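You operate a simulated robot arm through the tools that you are given. There is no shell and no other tool.

You are at the controls of a simulated robot arm. One attempt, no reset.

TASK
At the green bench: brush off, water dial to OFF, heat switch off, minute dial to 0, bath lid on.
Fine: leave the speed dial, the splash guard and the green and yellow keys.

The check looks at the end state, three seconds after you hand in, the way a careful person would. Anything else that was tipped, shoved, dropped, spilled or broken makes it a failure. A push-on lid holds only when it is set on centred and level and pressed home; a screw cap is set on level and turned clockwise until tight.

THE ROBOT
A 7-joint arm with a two-finger parallel gripper, fixed in place. Base frame: the origin is on the floor under the middle of its stand, x ahead of it, y to its left, z up; the work surface is at about z = 85.3. Units: cm, degrees, N and s.
It reaches about 147.9 cm from its shoulder. Its first joint turns from -166.0 to 166.0 degrees. Payload 4.4 kg.
The TCP is the grasp point between the finger pads, 2.3 cm short of the fingertips. In the tool frame z runs along the fingers and y along their closing line. The gripper opens to 9.4 cm. The fingers are 3.8 cm wide and 1 cm thick; the gripper's body (5.4 by 9.6 cm) begins 3.9 cm behind the TCP.
Orientation is that of the tool frame in the base frame, as a unit quaternion [x, y, z, w]. With the fingers straight down and closing along the base's y, the tool's x points along the base's -x, its y along +y and its z along -z.

THE INTERFACE
- The arm moves only by the tool arm_command. Its argument "motion" is a list of rows, each a list of 7 numbers: the shift along the base's x, y, z in cm, then the turn, a rotation vector about the base's x, y, z in degrees, then the gripper command, from -1 (fully open) to 1 (shut), values between in proportion. In form: [[dx, dy, dz, rx, ry, rz, fingers], ...]. A call has 1 to 20 rows; each row is the pose to reach, as a shift and turn from the pose commanded when the call began. Each row takes 0.2 s and may step no farther than 5 cm and 8.6 degrees from the row before; otherwise, or with a gripper value out of range, the whole call is refused. Where a pose cannot be reached the arm comes as near as it can. A force on the tool above 90 N (or 10 N above the force at the start of the call, whichever is more), or a blocked arm, ends the call early, and 0.2 s more pass. The fingers move at their own pace (about 7.2 cm/s each) and stop on an object; they squeeze with about 40 N. The grip force told is the motor's: it shows also when the fingers shut on nothing. Time passes only in rows, and 0.2 s behind the last, so rows that repeat a pose let the fingers close. It gives the time, the measured TCP pose, the force on the tool (base axes), the opening and the grip force at its end, in the units of the frame above (readings bear some noise), with the torque about the TCP (base axes, N m) and any sound that the robot's microphone picked up, and new pictures: "pictures" is both (left out), scene, wrist or none.
- Cameras (640 x 400 px; columns grow to the right, rows downward): "scene" is fixed at [40.06, 49.84, 147.16]; the picture's right is [-0.85, -0.53, 0.00], its down [-0.32, 0.52, -0.79] and it looks along [0.42, -0.67, -0.61] (base axes); focal length 214 px, centre (320, 200). "wrist" rides on the gripper at [8.6, 1.6, -7.5] in the tool frame; the picture's right is [-0.18, 0.98, 0.00], its down [-0.58, -0.11, -0.81] and it looks along [-0.79, -0.15, 0.59] (tool axes); focal length 243 px, centre (320, 200). There is no depth. A picture from a camera that has moved, and an enlarged one, comes with that camera's place and axes in the base frame and with its lens.
- zoom(camera, box): a new picture of the part [left, top, right, bottom] of that camera's present view, enlarged. No time passes.
- finish_job(): hands the job in; it is judged then, once.

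Nothing tells you positions but the pictures and the camera data. Unless the task says otherwise, let go and move clear before handing in.

The tools are called after ">>>" as a command line: name --pt "numbers of a row" for each row, then --argument value for the rest, lists and objects as JSON in quotes. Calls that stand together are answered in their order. arm_command: Moves the arm, as the interface text tells. Its arguments: {"type":"object","properties":{"motion":{"type":"array","items":{"type":"array","items":{"type":"number"}}},"pictures":{"type":"string","enum":["both","scene","wrist","none"]}},"required":["motion"]} The other tools are called the same way: zoom (camera, box) takes an enlarged picture of a part of a camera's view; finish_job () hands the job in.

At the start:

```text
time: 0.0
eef_pos: [58.55, 13.93, 124.6]
orientation: [0.001, 1.0, -0.001, 0.0]
wrist_force: [-1.0, 0.0, 1.0]
moment: [0.0, 0.0, 0.02]
opening: 9.39
grasp_force: 0.0
```

scene: 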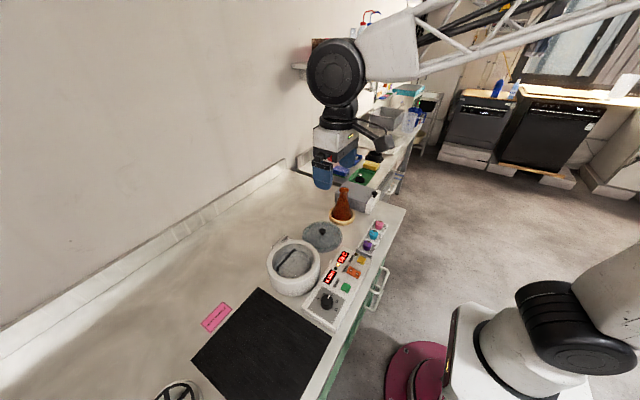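
wrist: 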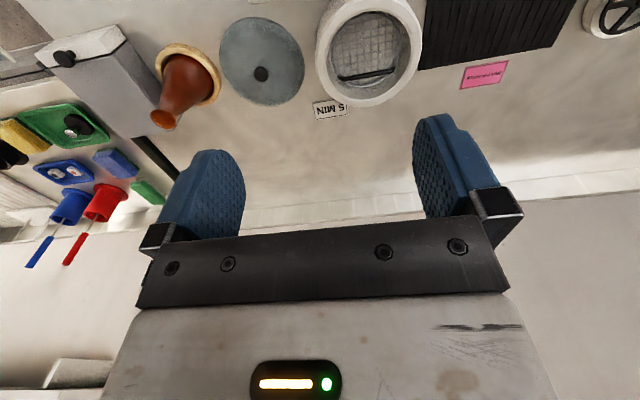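

I see a bench with a round bath, its grey lid lying beside it, a control panel with dials and keys, a brown flask and coloured items. I'll zoom in to identify things before moving.

>>> zoom --camera "scene" --box '[260, 170, 420, 330]'

>>> zoom --camera "scene" --box '[300, 210, 400, 330]'

>>> zoom --camera "wrist" --box '[0, 0, 320, 200]'

>>> zoom --camera "wrist" --box '[280, 0, 640, 200]'

>>> zoom --camera "scene" --box '[280, 60, 460, 210]'

>>> zoom --camera "scene" --box '[120, 270, 400, 400]'

```text
2.50 times, centred on (340, 250) of scene
camera zoom: at [40.06, 49.84, 147.16], right [-0.85, -0.53, 0.0], down [-0.32, 0.52, -0.79], along [0.42, -0.67, -0.61], focal length 536 px, centre (270, 75)
```

zoom: 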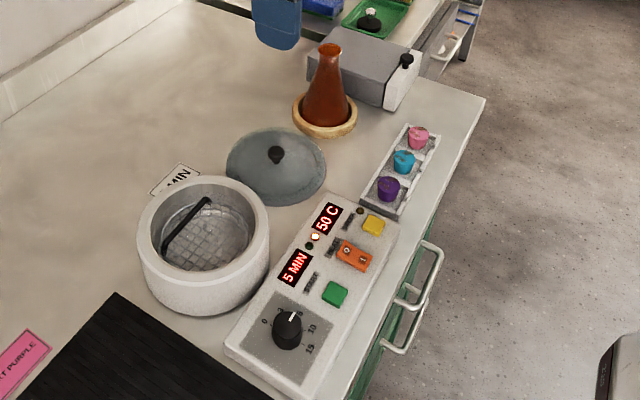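

```text
3.33 times, centred on (350, 270) of scene
camera zoom: at [40.06, 49.84, 147.16], right [-0.85, -0.53, 0.0], down [-0.32, 0.52, -0.79], along [0.42, -0.67, -0.61], focal length 715 px, centre (220, -33)
```

zoom: 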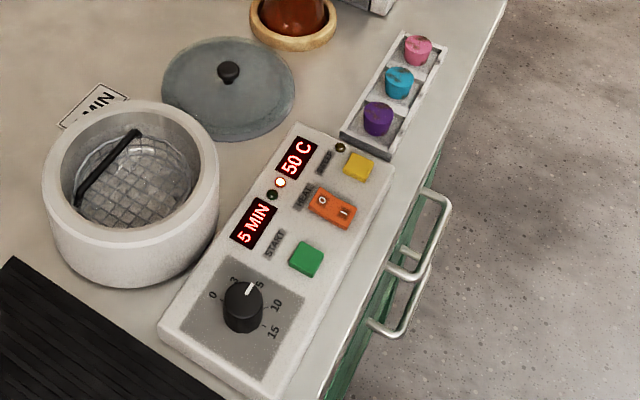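

```text
2.00 times, centred on (160, 100) of wrist
camera zoom: at [50.03, 15.42, 132.03], right [0.18, 0.98, 0.0], down [0.58, -0.11, 0.81], along [0.79, -0.15, -0.59], focal length 485 px, centre (640, 400)
```

zoom: 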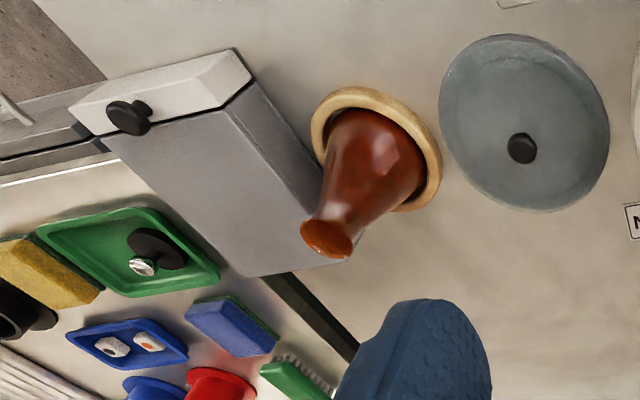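

```text
1.78 times, centred on (460, 100) of wrist
camera zoom: at [50.03, 15.42, 132.03], right [0.18, 0.98, 0.0], down [0.58, -0.11, 0.81], along [0.79, -0.15, -0.59], focal length 431 px, centre (71, 378)
```

zoom: 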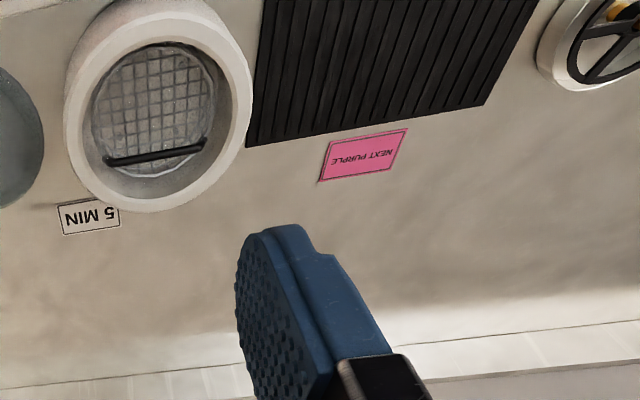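

```text
2.67 times, centred on (370, 135) of scene
camera zoom: at [40.06, 49.84, 147.16], right [-0.85, -0.53, 0.0], down [-0.32, 0.52, -0.79], along [0.42, -0.67, -0.61], focal length 572 px, centre (187, 373)
```

zoom: 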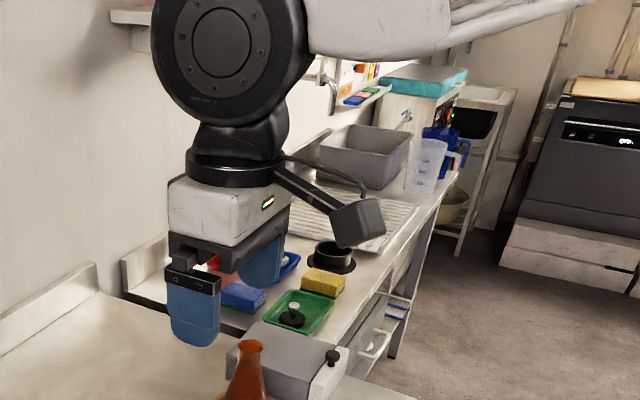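

```text
2.29 times, centred on (260, 335) of scene
camera zoom: at [40.06, 49.84, 147.16], right [-0.85, -0.53, 0.0], down [-0.32, 0.52, -0.79], along [0.42, -0.67, -0.61], focal length 490 px, centre (457, -109)
```

zoom: 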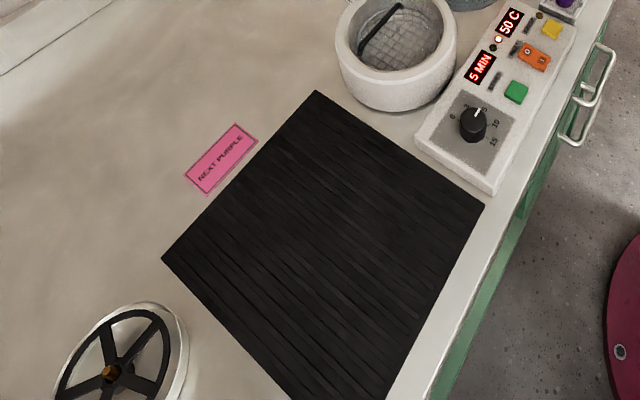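

The bath, its lid and the bath panel (minute dial, heat rocker, keys) are around x 55–75, y 5–25; a spoked wheel lies off to the left near (72, 57). I'll move the arm leftward, high up, to view the rest of the bench.

>>> arm_command --pt "0 4 0 0 0 0 -1" --pt "0 8 0 0 0 0 -1" --pt "0 12 0 0 0 0 -1" --pt "0 16 0 0 0 0 -1" --pt "0 20 0 0 0 0 -1" --pt "0 24 0 0 0 0 -1" --pictures "both"

```text
time: 1.4
eef_pos: [58.29, 37.82, 124.84]
orientation: [0.0, 1.0, 0.0, 0.0]
wrist_force: [-0.1, 0.2, -0.3]
moment: [-0.02, 0.0, -0.03]
opening: 9.39
grasp_force: 0.1
camera wrist: at [49.75, 39.46, 132.24], right [0.18, 0.98, 0.0], down [0.58, -0.11, 0.81], along [0.79, -0.15, -0.59], focal length 243 px, centre (320, 200)
```

scene: 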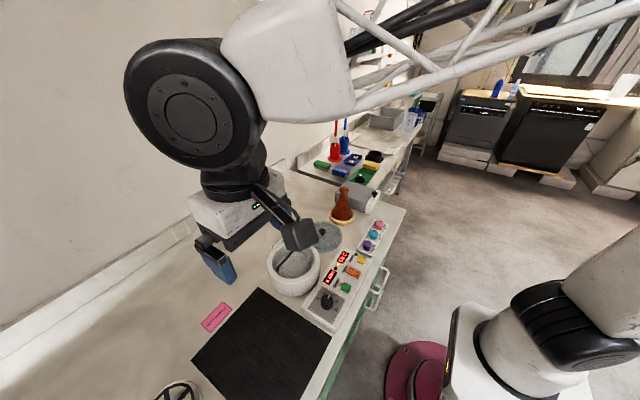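
wrist: 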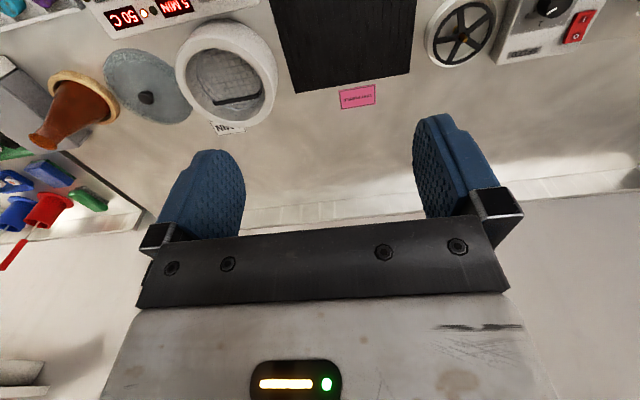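

To the left a second panel with a dial and a red rocker appears beside the spoked wheel. I'll go further left to see it.

>>> arm_command --pt "0 4 0 0 0 0 -1" --pt "0 8 0 0 0 0 -1" --pt "0 12 0 0 0 0 -1" --pt "0 16 0 0 0 0 -1" --pt "0 20 0 0 0 0 -1" --pt "0 24 0 0 0 0 -1" --pictures "both"

```text
time: 2.8
eef_pos: [58.32, 62.05, 124.78]
orientation: [0.0, 1.0, 0.0, 0.0]
wrist_force: [0.1, 0.7, 0.6]
moment: [0.0, 0.01, -0.01]
opening: 9.39
grasp_force: 0.0
camera wrist: at [49.82, 63.64, 132.14], right [0.18, 0.98, 0.0], down [0.58, -0.11, 0.81], along [0.79, -0.15, -0.59], focal length 243 px, centre (320, 200)
```

scene: 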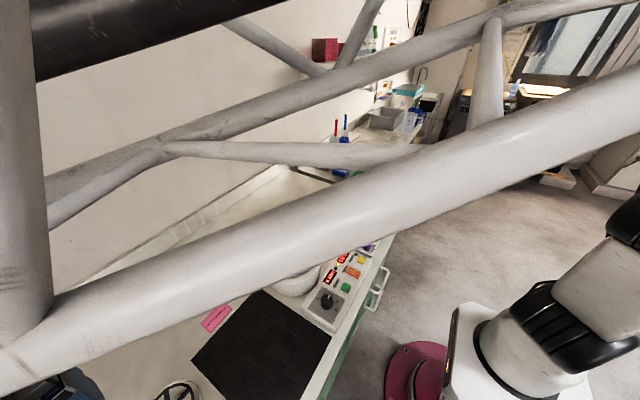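
wrist: 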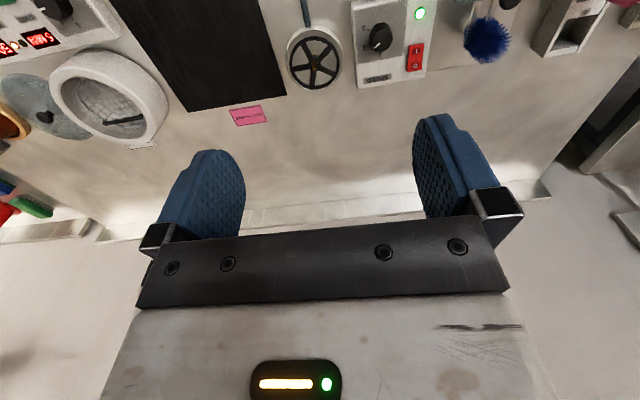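

A blue rotary brush, a panel with a dial, green lamp and red rocker are at the left. I'll back the arm away from the bench a bit and shift left to see these fully.

>>> arm_command --pt "-4 2 1 0 0 0 -1" --pt "-8 4 2 0 0 0 -1" --pt "-12 6 3 0 0 0 -1" --pt "-16 8 4 0 0 0 -1" --pt "-20 10 5 0 0 0 -1" --pt "-20 10 5 0 0 0 -1" --pictures "wrist"

```text
time: 4.2
eef_pos: [38.61, 71.49, 129.6]
orientation: [0.001, 1.0, 0.001, 0.0]
wrist_force: [0.4, 0.1, 0.2]
moment: [0.03, 0.04, 0.01]
opening: 9.4
grasp_force: 0.1
camera wrist: at [30.09, 73.05, 137.0], right [0.18, 0.98, 0.0], down [0.58, -0.11, 0.81], along [0.79, -0.15, -0.59], focal length 243 px, centre (320, 200)
```

wrist: 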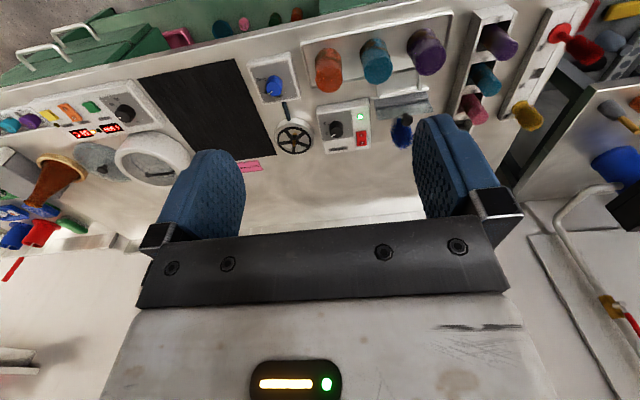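

>>> zoom --camera "wrist" --box '[220, 0, 460, 180]'

>>> zoom --camera "wrist" --box '[240, 40, 440, 170]'

>>> zoom --camera "wrist" --box '[0, 60, 240, 240]'

>>> zoom --camera "wrist" --box '[440, 0, 640, 160]'

```text
2.22 times, centred on (340, 90) of wrist
camera zoom: at [30.09, 73.05, 137.0], right [0.18, 0.98, 0.0], down [0.58, -0.11, 0.81], along [0.79, -0.15, -0.59], focal length 539 px, centre (276, 444)
```

zoom: 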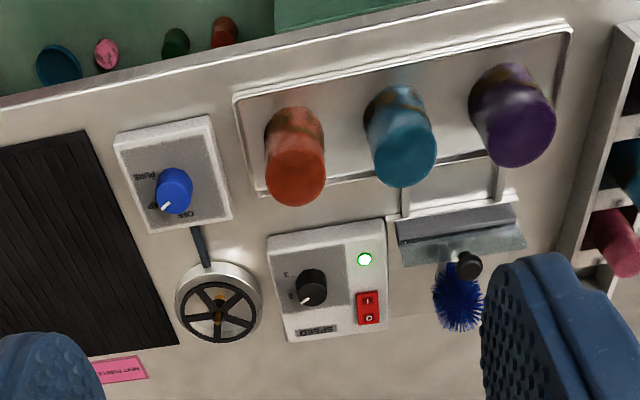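

```text
3.08 times, centred on (340, 105) of wrist
camera zoom: at [30.09, 73.05, 137.0], right [0.18, 0.98, 0.0], down [0.58, -0.11, 0.81], along [0.79, -0.15, -0.59], focal length 746 px, centre (258, 492)
```

zoom: 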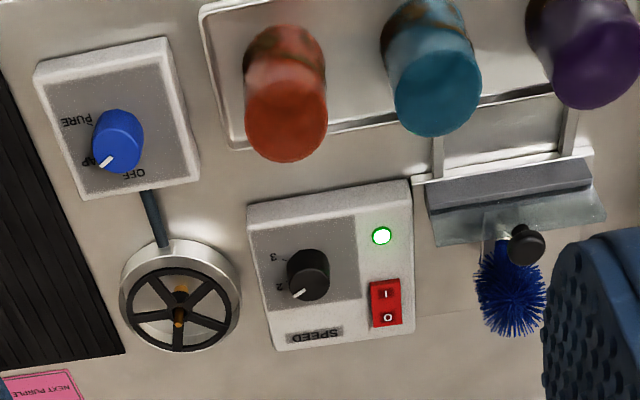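

```text
2.22 times, centred on (120, 150) of wrist
camera zoom: at [30.09, 73.05, 137.0], right [0.18, 0.98, 0.0], down [0.58, -0.11, 0.81], along [0.79, -0.15, -0.59], focal length 539 px, centre (764, 311)
```

zoom: 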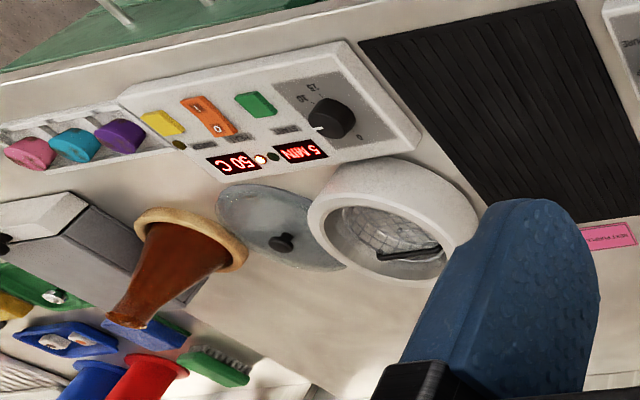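

```text
2.50 times, centred on (540, 80) of wrist
camera zoom: at [30.09, 73.05, 137.0], right [0.18, 0.98, 0.0], down [0.58, -0.11, 0.81], along [0.79, -0.15, -0.59], focal length 606 px, centre (-230, 500)
```

zoom: 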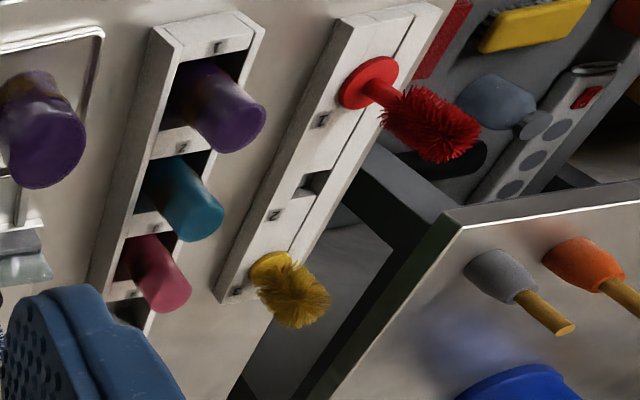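

I now see the brush station: SPEED panel with red I/O rocker and green lamp, blue water dial (PURE/TAP/OFF), splash guard with black knob and blue brush, plus bottles in front. I'll take further views from different places to triangulate positions.

>>> arm_command --pt "2 -2 -2 0 0 0 -1" --pt "4 -4 -4 0 0 0 -1" --pt "6 -6 -6 0 0 0 -1" --pt "8 -6 -8 0 0 0 -1" --pt "8 -6 -9 0 0 0 -1" --pt "8 -6 -9 0 0 0 -1" --pictures "wrist"

```text
time: 5.6
eef_pos: [46.6, 65.74, 120.53]
orientation: [0.0, 1.0, 0.0, -0.001]
wrist_force: [-0.6, -0.4, 0.6]
moment: [0.0, -0.01, -0.01]
opening: 9.4
grasp_force: 0.0
camera wrist: at [38.13, 67.27, 127.99], right [0.18, 0.98, 0.0], down [0.58, -0.11, 0.81], along [0.79, -0.15, -0.59], focal length 243 px, centre (320, 200)
```

wrist: 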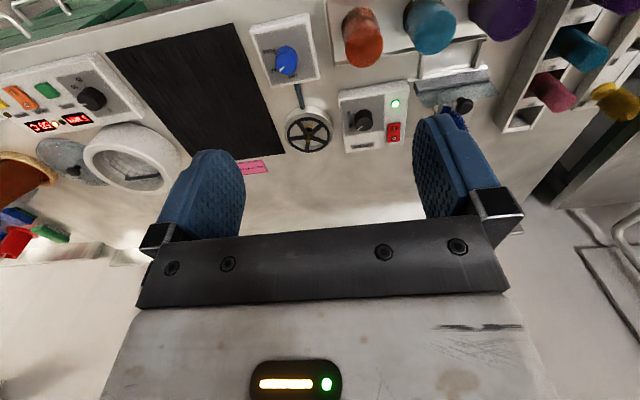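

>>> zoom --camera "wrist" --box '[240, 0, 440, 160]'

>>> zoom --camera "wrist" --box '[330, 70, 430, 160]'

>>> zoom --camera "wrist" --box '[240, 10, 340, 90]'

>>> zoom --camera "wrist" --box '[0, 60, 200, 220]'

```text
2.50 times, centred on (340, 80) of wrist
camera zoom: at [38.13, 67.27, 127.99], right [0.18, 0.98, 0.0], down [0.58, -0.11, 0.81], along [0.79, -0.15, -0.59], focal length 606 px, centre (270, 500)
```

zoom: 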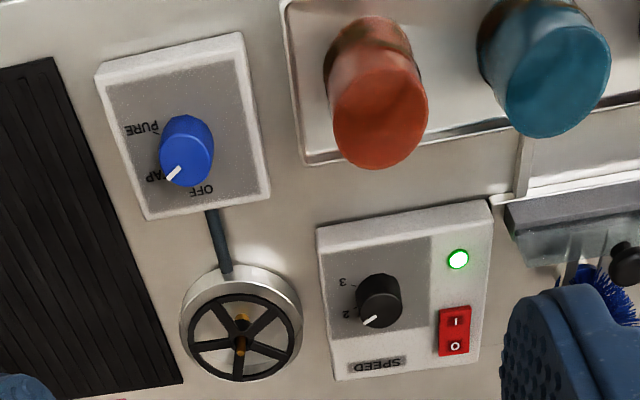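

```text
4.44 times, centred on (380, 115) of wrist
camera zoom: at [38.13, 67.27, 127.99], right [0.18, 0.98, 0.0], down [0.58, -0.11, 0.81], along [0.79, -0.15, -0.59], focal length 1078 px, centre (53, 578)
```

zoom: 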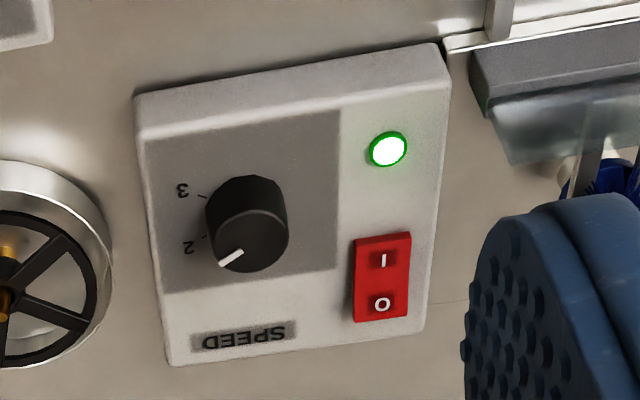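

```text
5.00 times, centred on (290, 50) of wrist
camera zoom: at [38.13, 67.27, 127.99], right [0.18, 0.98, 0.0], down [0.58, -0.11, 0.81], along [0.79, -0.15, -0.59], focal length 1213 px, centre (470, 950)
```

zoom: 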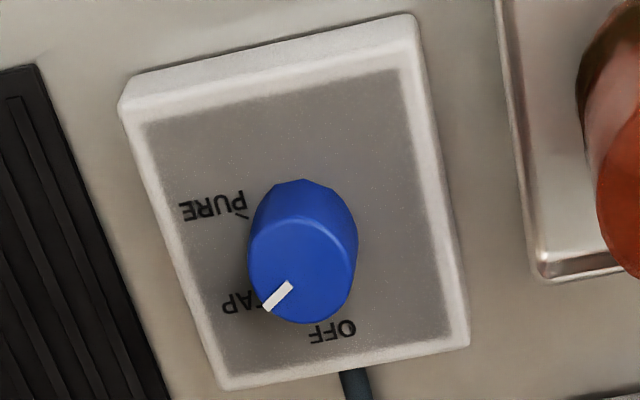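

```text
2.50 times, centred on (100, 140) of wrist
camera zoom: at [38.13, 67.27, 127.99], right [0.18, 0.98, 0.0], down [0.58, -0.11, 0.81], along [0.79, -0.15, -0.59], focal length 606 px, centre (870, 350)
```

zoom: 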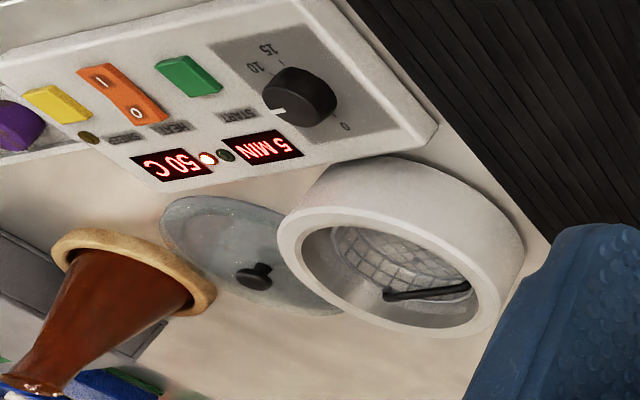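

I've triangulated: red rocker ≈ (70.7, 75.9, 89), its O end at the far side (x ≈ 72–73); water dial ≈ (54.4, 59.0, top 89.7) pointing to TAP with OFF straight ahead (+x). Now I'll go above the red rocker, turning the tool 90° so the thin side of the fingers faces along x.

>>> arm_command --pt "2.2 0.8 0 0 0 7.5 -1" --pt "4.4 1.6 0 0 0 15 -1" --pt "6.6 2.5 0 0 0 22.5 0" --pt "8.8 3.4 0 0 0 30 0.5" --pt "11 4.2 0 0 0 37.5 1" --pt "13.2 5 0 0 0 45 1" --pt "15.4 5.9 0 0 0 52.5 1" --pt "17.6 6.8 0 0 0 60 1" --pt "19.8 7.6 0 0 0 67.5 1" --pt "22 8.4 0 0 0 75 1" --pt "24.2 9.3 0 0 0 82.5 1" --pt "26.3 10.1 -3 0 0 90 1" --pt "26.3 10.1 -7 0 0 90 1" --pt "26.3 10.1 -11 0 0 90 1" --pt "26.3 10.1 -15 0 0 90 1" --pt "26.3 10.1 -17 0 0 90 1" --pt "26.3 10.1 -17 0 0 90 1" --pictures "both"

```text
time: 9.2
eef_pos: [72.73, 76.03, 103.63]
orientation: [0.708, -0.707, 0.0, -0.001]
wrist_force: [-0.9, 0.0, -0.1]
moment: [-0.03, -0.01, -0.01]
opening: 0.03
grasp_force: 39.6
camera wrist: at [71.26, 67.34, 111.1], right [-0.98, 0.18, 0.0], down [0.11, 0.58, 0.81], along [0.15, 0.79, -0.59], focal length 243 px, centre (320, 200)
```

scene: 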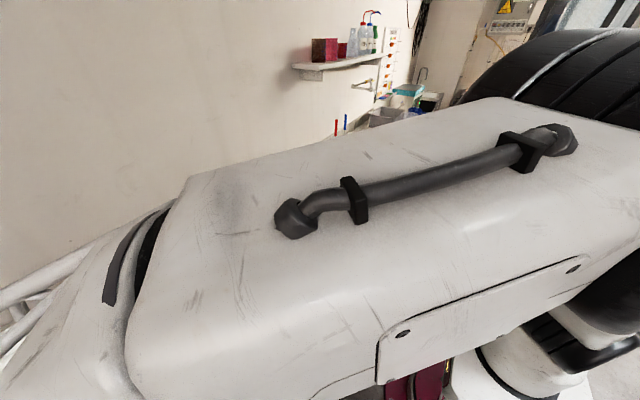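
wrist: 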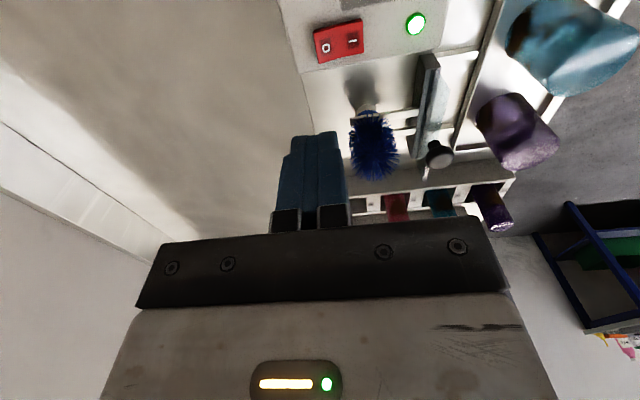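

The arm is above the rocker, with its O end almost beneath the fingertips. Zooming to refine.

>>> zoom --camera "wrist" --box '[270, 0, 430, 100]'

```text
4.00 times, centred on (350, 50) of wrist
camera zoom: at [71.26, 67.34, 111.1], right [-0.98, 0.18, 0.0], down [0.11, 0.58, 0.81], along [0.15, 0.79, -0.59], focal length 970 px, centre (200, 800)
```

zoom: 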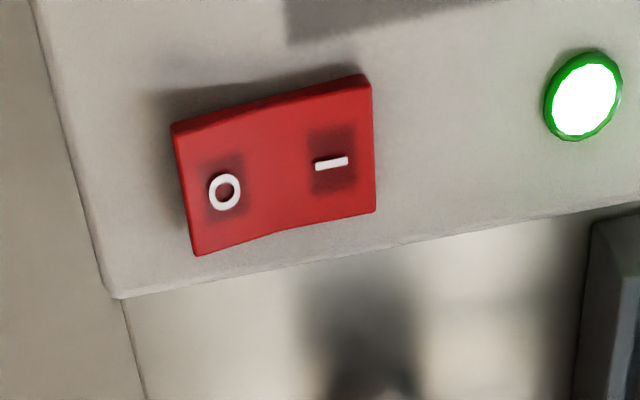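

I take the O end at x 71.0–73.1, y 75.8. Descending to just above, then pressing gently.

>>> arm_command --pt "0.2 -0.15 -4 0 0 0 1" --pt "0.2 -0.15 -8 0 0 0 1" --pt "0.2 -0.15 -9.5 0 0 0 1" --pt "0.2 -0.15 -10.3 0 0 0 1" --pt "0.2 -0.15 -10.3 0 0 0 1" --pictures "wrist"

```text
time: 10.4
eef_pos: [73.12, 75.55, 93.29]
orientation: [0.707, -0.707, 0.0, 0.0]
wrist_force: [0.4, 0.1, 0.2]
moment: [0.01, 0.0, -0.02]
opening: 0.0
grasp_force: 39.6
camera wrist: at [71.58, 66.99, 100.69], right [-0.98, 0.18, 0.0], down [0.11, 0.58, 0.81], along [0.15, 0.79, -0.59], focal length 243 px, centre (320, 200)
```

wrist: 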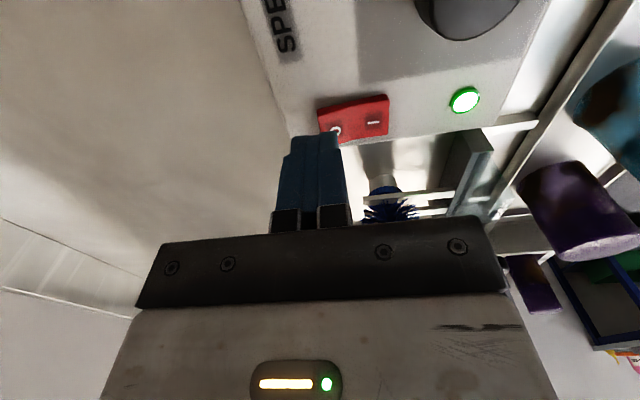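

The tip is right over the O end. Pressing down in small steps.

>>> arm_command --pt "-0.1 0.1 -0.4 0 0 0 1" --pt "-0.1 0.1 -0.8 0 0 0 1" --pt "-0.1 0.1 -1.2 0 0 0 1" --pt "-0.1 0.1 -1.6 0 0 0 1" --pt "-0.1 0.1 -1.6 0 0 0 1" --pictures "wrist"

```text
time: 11.6
eef_pos: [72.97, 75.92, 91.7]
orientation: [0.707, -0.707, 0.0, 0.0]
wrist_force: [-0.3, -0.3, -0.4]
moment: [0.0, -0.01, 0.0]
opening: 0.0
grasp_force: 40.1
camera wrist: at [71.45, 67.25, 99.08], right [-0.98, 0.18, 0.0], down [0.11, 0.58, 0.81], along [0.15, 0.79, -0.59], focal length 243 px, centre (320, 200)
```

wrist: 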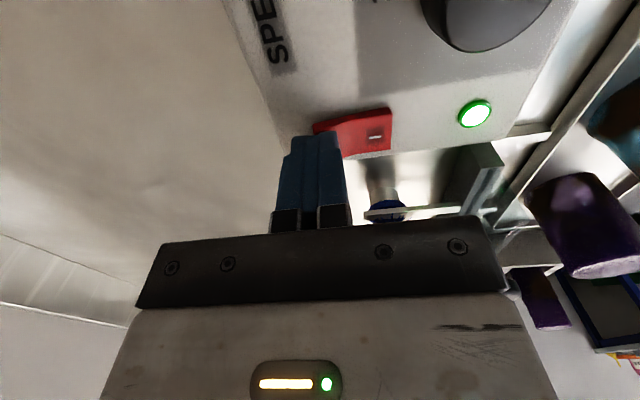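

No contact yet; continuing down in small steps.

>>> arm_command --pt "0 -0.1 -0.3 0 0 0 1" --pt "0 -0.1 -0.6 0 0 0 1" --pt "0 -0.1 -0.8 0 0 0 1" --pt "0 -0.1 -0.8 0 0 0 1" --pictures "wrist"

```text
time: 12.6
eef_pos: [73.01, 75.75, 91.17]
orientation: [-0.706, 0.708, -0.001, 0.002]
wrist_force: [-13.7, -12.1, 37.8]
moment: [-0.66, 0.68, -0.06]
opening: 0.02
grasp_force: 39.9
camera wrist: at [71.49, 67.06, 98.6], right [-0.98, 0.18, 0.0], down [0.11, 0.58, 0.81], along [0.15, 0.79, -0.59], focal length 243 px, centre (320, 200)
```

wrist: 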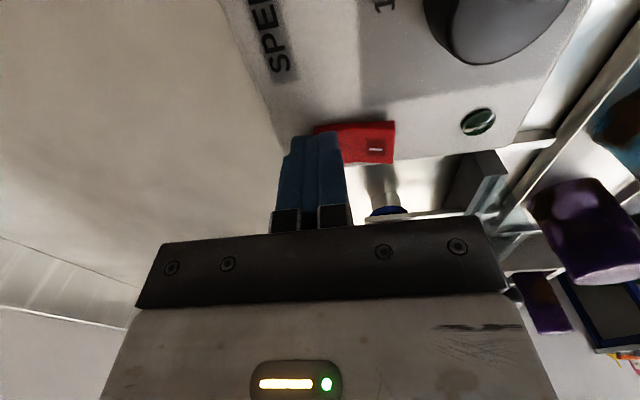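

The green lamp went dark — the brush switch flipped. Lifting straight up and checking it stays.

>>> arm_command --pt "0 0 2 0 0 0 1" --pt "0 0 6 0 0 0 1" --pt "0 0 10 0 0 0 1" --pt "0 0 13 0 0 0 1" --pt "0 0 13 0 0 0 1" --pictures "wrist"

>>> zoom --camera "wrist" --box '[270, 0, 590, 200]'

```text
time: 13.8
eef_pos: [73.12, 75.78, 104.27]
orientation: [-0.707, 0.707, 0.001, 0.0]
wrist_force: [-0.7, 0.7, 0.9]
moment: [0.0, -0.04, 0.02]
opening: 0.02
grasp_force: 40.2
camera wrist: at [71.52, 67.11, 111.59], right [-0.98, 0.18, 0.0], down [0.11, 0.58, 0.81], along [0.15, 0.79, -0.59], focal length 243 px, centre (320, 200)
```

wrist: 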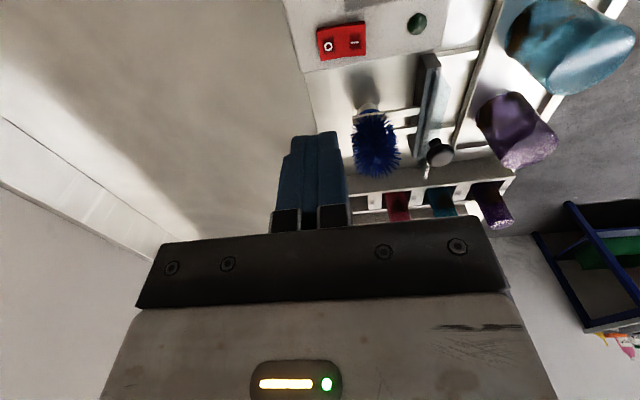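

```text
2.00 times, centred on (430, 100) of wrist
camera zoom: at [71.52, 67.11, 111.59], right [-0.98, 0.18, 0.0], down [0.11, 0.58, 0.81], along [0.15, 0.79, -0.59], focal length 485 px, centre (100, 400)
```

zoom: 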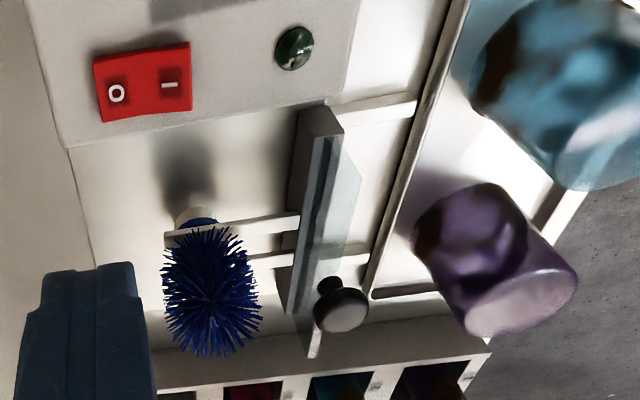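

The brush is off (O side down, lamp dark). Next the water dial: moving above (54.35, 59.05) with the fingers set at 30°, opened partway, so I can turn +60° afterwards.

>>> arm_command --pt "-1.9 -1.7 0 0 0 -6 1" --pt "-3.8 -3.4 0 0 0 -12 1" --pt "-5.7 -5.1 0 0 0 -18 1" --pt "-7.6 -6.8 0 0 0 -24 0.5" --pt "-9.5 -8.5 0 0 0 -30 0" --pt "-11.4 -10.2 0 0 0 -36 -0.4" --pt "-13.3 -11.9 0 0 0 -42 -0.4" --pt "-15.2 -13.6 0 0 0 -48 -0.4" --pt "-17.1 -15.3 0 0 0 -54 -0.4" --pt "-18.75 -16.7 0 0 0 -60 -0.4" --pt "-18.75 -16.7 0 0 0 -60 -0.4" --pictures "wrist"

>>> zoom --camera "wrist" --box '[220, 0, 420, 150]'

```text
time: 16.2
eef_pos: [54.26, 59.09, 104.06]
orientation: [-0.258, 0.966, 0.0, 0.0]
wrist_force: [-0.2, 1.0, 0.0]
moment: [0.0, 0.0, 0.01]
opening: 6.56
grasp_force: 0.0
camera wrist: at [46.05, 56.2, 111.46], right [-0.33, 0.94, 0.0], down [0.56, 0.2, 0.81], along [0.76, 0.27, -0.59], focal length 243 px, centre (320, 200)
```

wrist: 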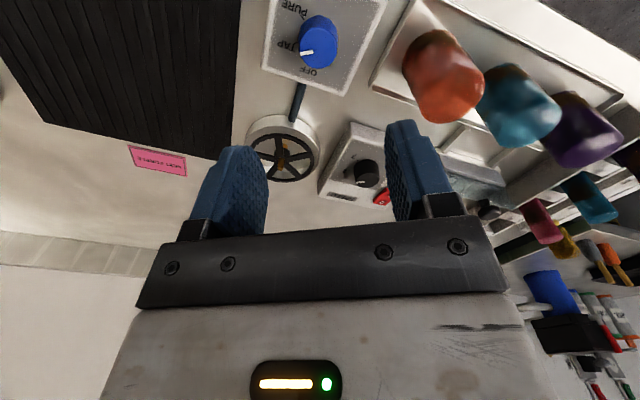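

```text
2.67 times, centred on (320, 75) of wrist
camera zoom: at [46.05, 56.2, 111.46], right [-0.33, 0.94, 0.0], down [0.56, 0.2, 0.81], along [0.76, 0.27, -0.59], focal length 647 px, centre (320, 533)
```

zoom: 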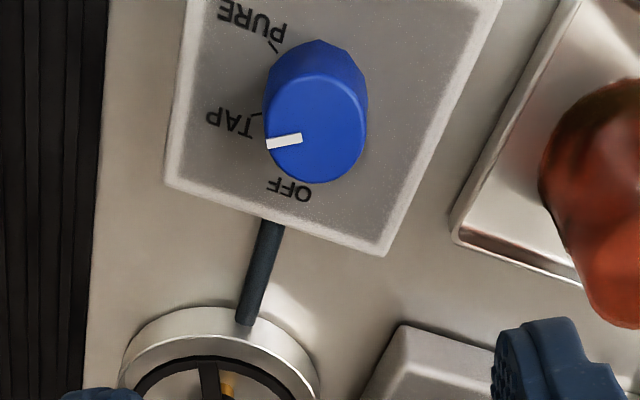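

The knob centre refines to (54.42, 58.99), panel top at z ≈ 87.7. Descending with fingers astride the knob.

>>> arm_command --pt "0.1 -0.1 -4 0 0 0 -0.4" --pt "0.1 -0.1 -8 0 0 0 -0.4" --pt "0.1 -0.1 -11 0 0 0 -0.4" --pt "0.1 -0.1 -12.8 0 0 0 -0.4" --pt "0.1 -0.1 -13.6 0 0 0 -0.4" --pt "0.1 -0.1 -13.6 0 0 0 -0.4" --pictures "wrist"

```text
time: 17.6
eef_pos: [54.37, 58.99, 90.14]
orientation: [-0.259, 0.966, 0.0, 0.0]
wrist_force: [-0.1, -0.2, -0.1]
moment: [-0.01, -0.01, -0.01]
opening: 6.59
grasp_force: 0.0
camera wrist: at [46.2, 56.04, 97.61], right [-0.33, 0.94, 0.0], down [0.56, 0.2, 0.81], along [0.76, 0.27, -0.59], focal length 243 px, centre (320, 200)
```

wrist: 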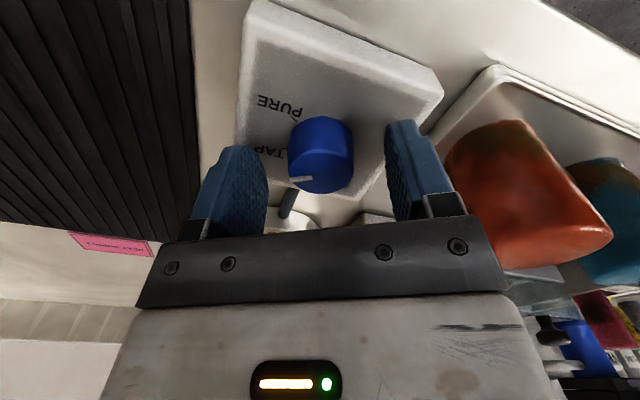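

Fingers are on both sides of the knob. Closing on it.

>>> arm_command --pt "0 0 0 0 0 0 0" --pt "0 0 0 0 0 0 0.5" --pt "0 0 0 0 0 0 1" --pt "0 0 0 0 0 0 1" --pt "0 0 0 0 0 0 1" --pictures "wrist"

```text
time: 18.8
eef_pos: [54.37, 58.96, 90.12]
orientation: [-0.259, 0.966, 0.001, 0.0]
wrist_force: [-9.9, 20.5, -4.6]
moment: [0.54, 0.18, -0.04]
opening: 3.32
grasp_force: 44.9
camera wrist: at [46.16, 56.09, 97.62], right [-0.33, 0.94, 0.0], down [0.56, 0.2, 0.81], along [0.76, 0.27, -0.59], focal length 243 px, centre (320, 200)
```

wrist: 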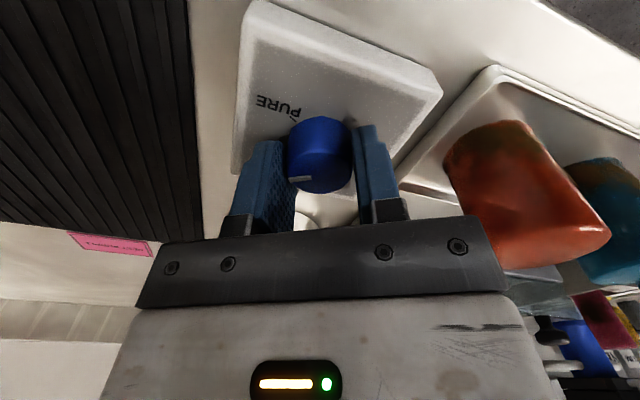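

Gripped, with a ~22 N side force meaning the knob sits slightly toward +tool-y. Nudging to centre.

>>> arm_command --pt "-0.05 0.09 0 0 0 0 1" --pt "-0.05 0.09 0 0 0 0 1" --pictures "none"

```text
time: 19.4
eef_pos: [54.39, 59.02, 90.23]
orientation: [-0.258, 0.966, 0.0, 0.0]
wrist_force: [9.2, 9.6, -14.1]
moment: [0.44, -0.57, 0.01]
opening: 3.32
grasp_force: 45.6
```

Forces are small enough. Turning the dial counter-clockwise toward OFF.

>>> arm_command --pt "0 0 0 0 0 6 1" --pt "0 0 0 0 0 12 1" --pt "0 0 0 0 0 18 1" --pt "0 0 0 0 0 24 1" --pt "0 0 0 0 0 30 1" --pt "0 0 0 0 0 30 1" --pictures "wrist"

```text
time: 20.8
eef_pos: [54.33, 59.1, 90.28]
orientation: [-0.501, 0.865, 0.001, 0.0]
wrist_force: [28.7, 8.3, -24.6]
moment: [0.26, -0.53, 0.02]
opening: 3.33
grasp_force: 44.7
camera wrist: at [48.67, 52.31, 97.69], right [-0.76, 0.65, 0.0], down [0.38, 0.45, 0.81], along [0.52, 0.61, -0.59], focal length 243 px, centre (320, 200)
```

wrist: 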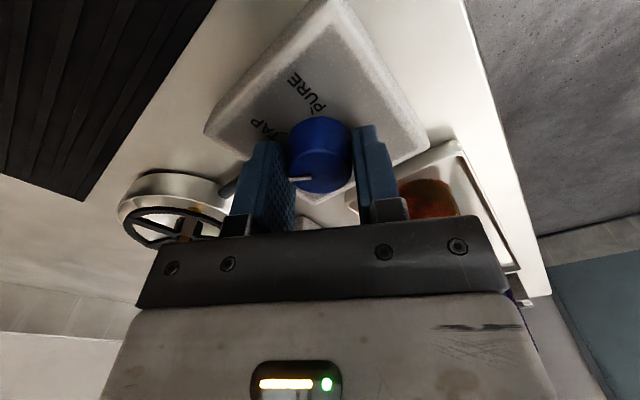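

The mark moves with the gripper. Continuing the remaining ~29° with slight re-centring.

>>> arm_command --pt "0.1 -0.02 -0.05 0 0 6 1" --pt "0.1 -0.02 -0.1 0 0 12 1" --pt "0.1 -0.02 -0.1 0 0 18 1" --pt "0.1 -0.02 -0.1 0 0 24 1" --pt "0.1 -0.02 -0.1 0 0 29 1" --pt "0.1 -0.02 -0.1 0 0 29 1" --pictures "wrist"

>>> zoom --camera "wrist" --box '[200, 20, 440, 220]'

```text
time: 22.2
eef_pos: [54.34, 59.11, 90.39]
orientation: [-0.701, 0.713, 0.0, 0.0]
wrist_force: [-34.1, 2.0, 21.3]
moment: [0.19, 0.84, -0.01]
opening: 3.31
grasp_force: 45.4
camera wrist: at [52.62, 50.37, 97.69], right [-0.98, 0.2, 0.0], down [0.12, 0.58, 0.81], along [0.16, 0.79, -0.59], focal length 243 px, centre (320, 200)
```

wrist: 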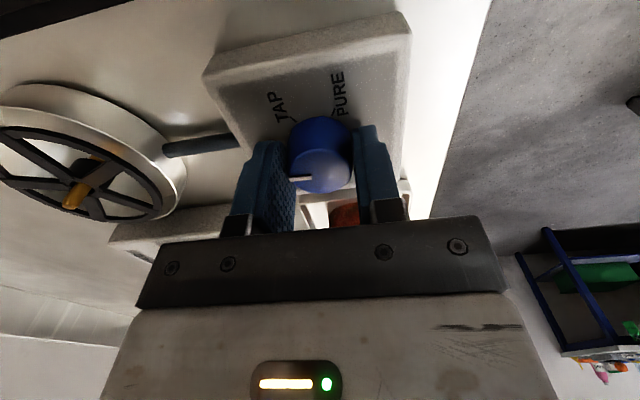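

```text
2.00 times, centred on (320, 120) of wrist
camera zoom: at [52.62, 50.37, 97.69], right [-0.98, 0.2, 0.0], down [0.12, 0.58, 0.81], along [0.16, 0.79, -0.59], focal length 485 px, centre (320, 360)
```

zoom: 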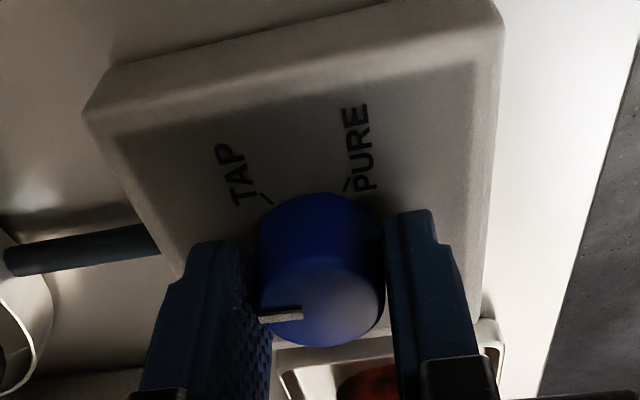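

The pointer now aims at +x, i.e. OFF. Easing the side load and releasing, then rising to check.

>>> arm_command --pt "-0.1 0 0 0 0 0 1" --pt "-0.1 0 0 0 0 0 0.3" --pt "-0.1 0 0 0 0 0 -0.3" --pt "-0.1 0 0 0 0 0 -0.4" --pt "-0.1 0 0 0 0 0 -0.4" --pt "-0.1 0 2 0 0 0 -0.4" --pt "-0.1 0 6 0 0 0 -0.4" --pt "-0.1 0 10 0 0 0 -0.4" --pt "-0.1 0 14 0 0 0 -0.4" --pt "-0.1 0 14 0 0 0 -0.4" --pictures "both"

>>> zoom --camera "wrist" --box '[220, 0, 420, 150]'

```text
time: 24.4
eef_pos: [54.47, 58.89, 104.31]
orientation: [-0.701, 0.713, 0.0, 0.0]
wrist_force: [0.3, -1.1, 0.2]
moment: [0.0, 0.02, 0.01]
opening: 6.57
grasp_force: 0.1
camera wrist: at [52.71, 50.22, 111.67], right [-0.98, 0.2, 0.0], down [0.12, 0.58, 0.81], along [0.16, 0.79, -0.59], focal length 243 px, centre (320, 200)
```

scene: 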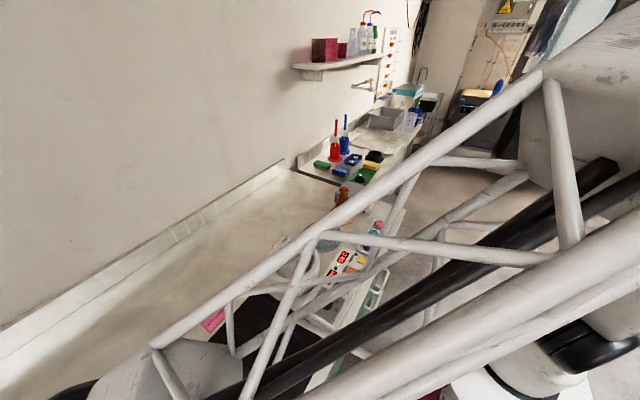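
wrist: 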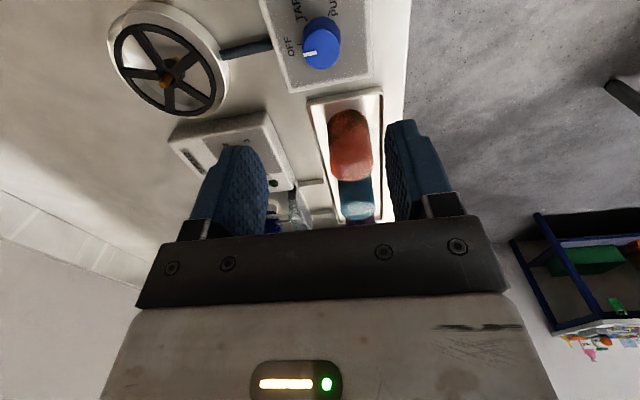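

```text
2.67 times, centred on (320, 75) of wrist
camera zoom: at [52.71, 50.22, 111.67], right [-0.98, 0.2, 0.0], down [0.12, 0.58, 0.81], along [0.16, 0.79, -0.59], focal length 647 px, centre (320, 533)
```

zoom: 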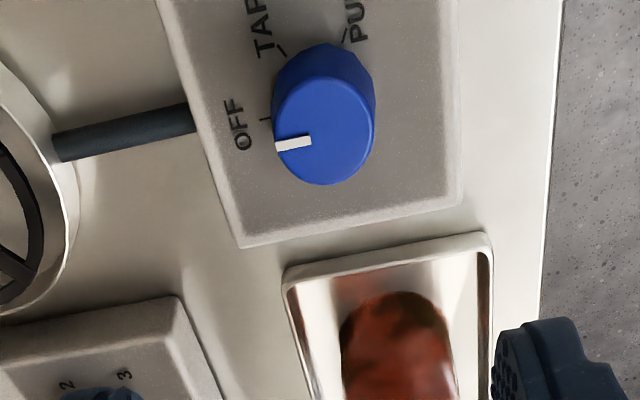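

Water dial is at OFF. Next I'll move to hover near the bath panel's minute dial (about (54, 24)) with the tool back to its default angle, to look closely.

>>> arm_command --pt "0 -3 1 0 0 -7.5 -0.4" --pt "0 -6 2 0 0 -15 -0.4" --pt "0 -9 3 0 0 -22.5 -0.4" --pt "0 -12 4 0 0 -30 -0.4" --pt "0 -15 4 0 0 -37.5 -0.4" --pt "0 -18 4 0 0 -45 -0.4" --pt "-1 -21 4 0 0 -52.5 -0.4" --pt "-2 -24 4 0 0 -60 -0.4" --pt "-3 -27 4 0 0 -67.5 -0.4" --pt "-4 -30 4 0 0 -75 -0.4" --pt "-5 -32 4 0 0 -82.5 -0.4" --pt "-5 -34 4 0 0 -89 -0.4" --pt "-5 -34 4 0 0 -89 -0.4" --pictures "both"

>>> zoom --camera "wrist" --box '[200, 0, 440, 150]'

>>> zoom --camera "wrist" --box '[0, 0, 320, 200]'

```text
time: 27.2
eef_pos: [49.26, 25.12, 108.11]
orientation: [0.001, 1.0, 0.0, 0.0]
wrist_force: [0.3, -0.5, 0.2]
moment: [0.0, -0.01, 0.03]
opening: 6.6
grasp_force: 0.1
camera wrist: at [40.77, 26.65, 115.51], right [0.18, 0.98, 0.0], down [0.58, -0.11, 0.81], along [0.79, -0.15, -0.59], focal length 243 px, centre (320, 200)
```

scene: 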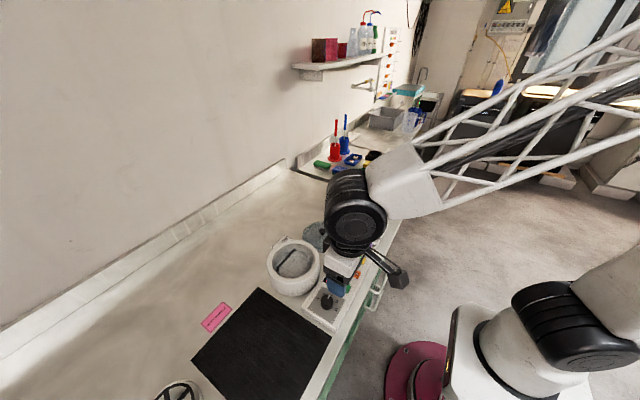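
wrist: 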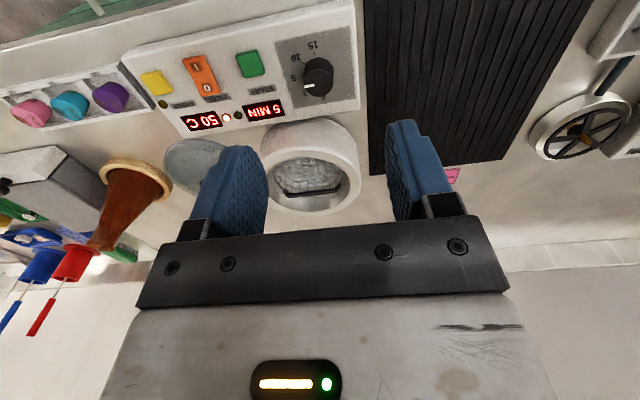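

```text
2.67 times, centred on (320, 75) of wrist
camera zoom: at [40.77, 26.65, 115.51], right [0.18, 0.98, 0.0], down [0.58, -0.11, 0.81], along [0.79, -0.15, -0.59], focal length 647 px, centre (320, 533)
```

zoom: 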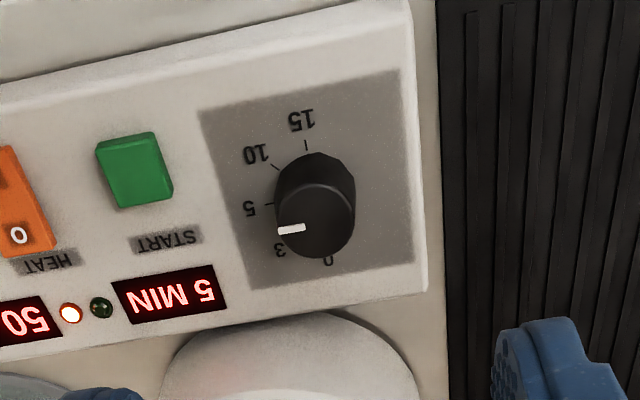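

```text
2.00 times, centred on (160, 100) of wrist
camera zoom: at [40.77, 26.65, 115.51], right [0.18, 0.98, 0.0], down [0.58, -0.11, 0.81], along [0.79, -0.15, -0.59], focal length 485 px, centre (640, 400)
```

zoom: 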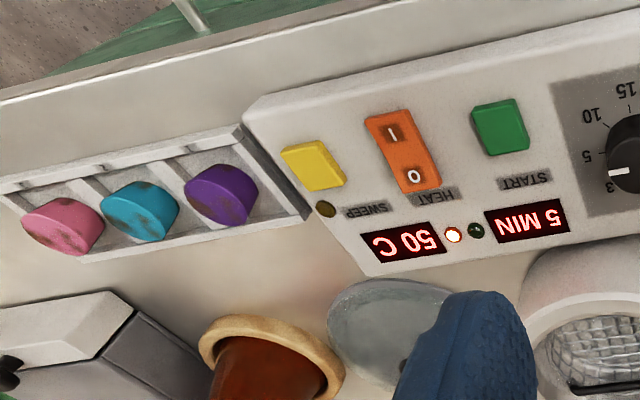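

Dial ticks sit at 0 (+x), 3, 5, 10, 15 in 45° steps; the pointer is at 5, so it needs +90° (counter-clockwise). Hovering over the knob to refine its centre.

>>> arm_command --pt "2 -0.5 -1 0 0 0 -0.4" --pt "4.1 -1.1 -2 0 0 0 -0.4" --pt "4.1 -1.1 -3 0 0 0 -0.4" --pt "4.1 -1.1 -3 0 0 0 -0.4" --pictures "wrist"

>>> zoom --camera "wrist" --box '[220, 0, 420, 125]'

>>> zoom --camera "wrist" --box '[120, 0, 320, 125]'

```text
time: 28.2
eef_pos: [53.36, 23.92, 105.14]
orientation: [0.0, 1.0, 0.0, -0.001]
wrist_force: [0.4, -0.8, -0.3]
moment: [-0.01, 0.01, -0.01]
opening: 6.56
grasp_force: 0.0
camera wrist: at [44.86, 25.59, 112.59], right [0.18, 0.98, 0.0], down [0.58, -0.11, 0.81], along [0.79, -0.15, -0.59], focal length 243 px, centre (320, 200)
```

wrist: 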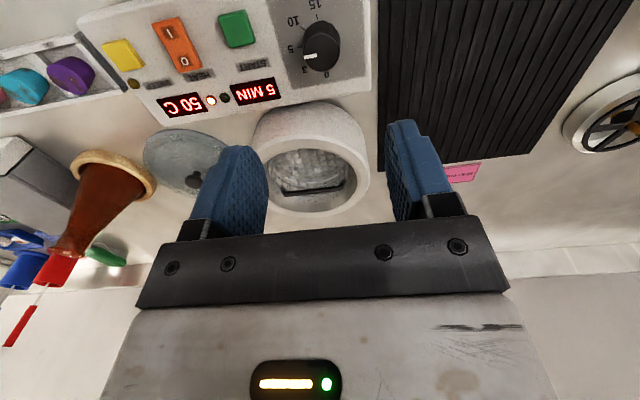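

```text
3.20 times, centred on (320, 62) of wrist
camera zoom: at [44.86, 25.59, 112.59], right [0.18, 0.98, 0.0], down [0.58, -0.11, 0.81], along [0.79, -0.15, -0.59], focal length 776 px, centre (320, 640)
```

zoom: 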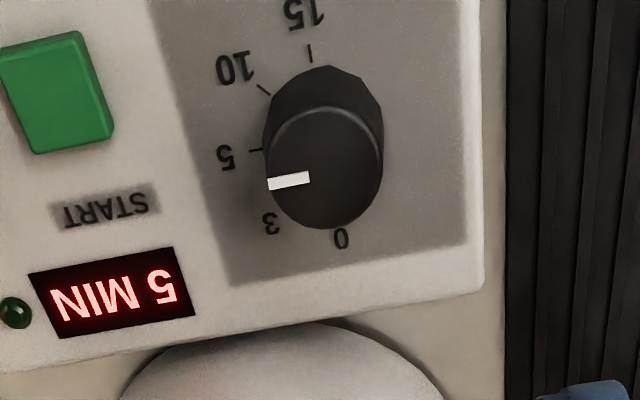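

```text
3.20 times, centred on (220, 62) of wrist
camera zoom: at [44.86, 25.59, 112.59], right [0.18, 0.98, 0.0], down [0.58, -0.11, 0.81], along [0.79, -0.15, -0.59], focal length 776 px, centre (640, 640)
```

zoom: 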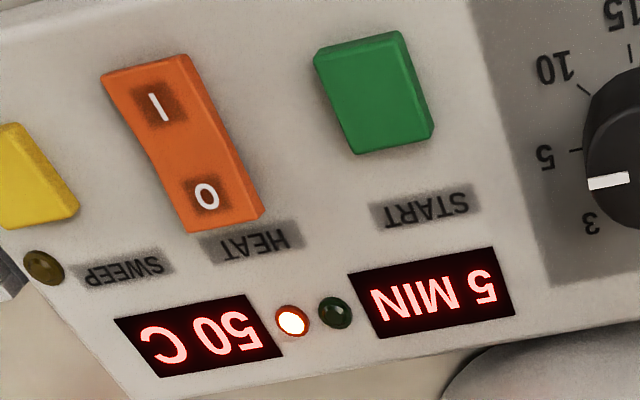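

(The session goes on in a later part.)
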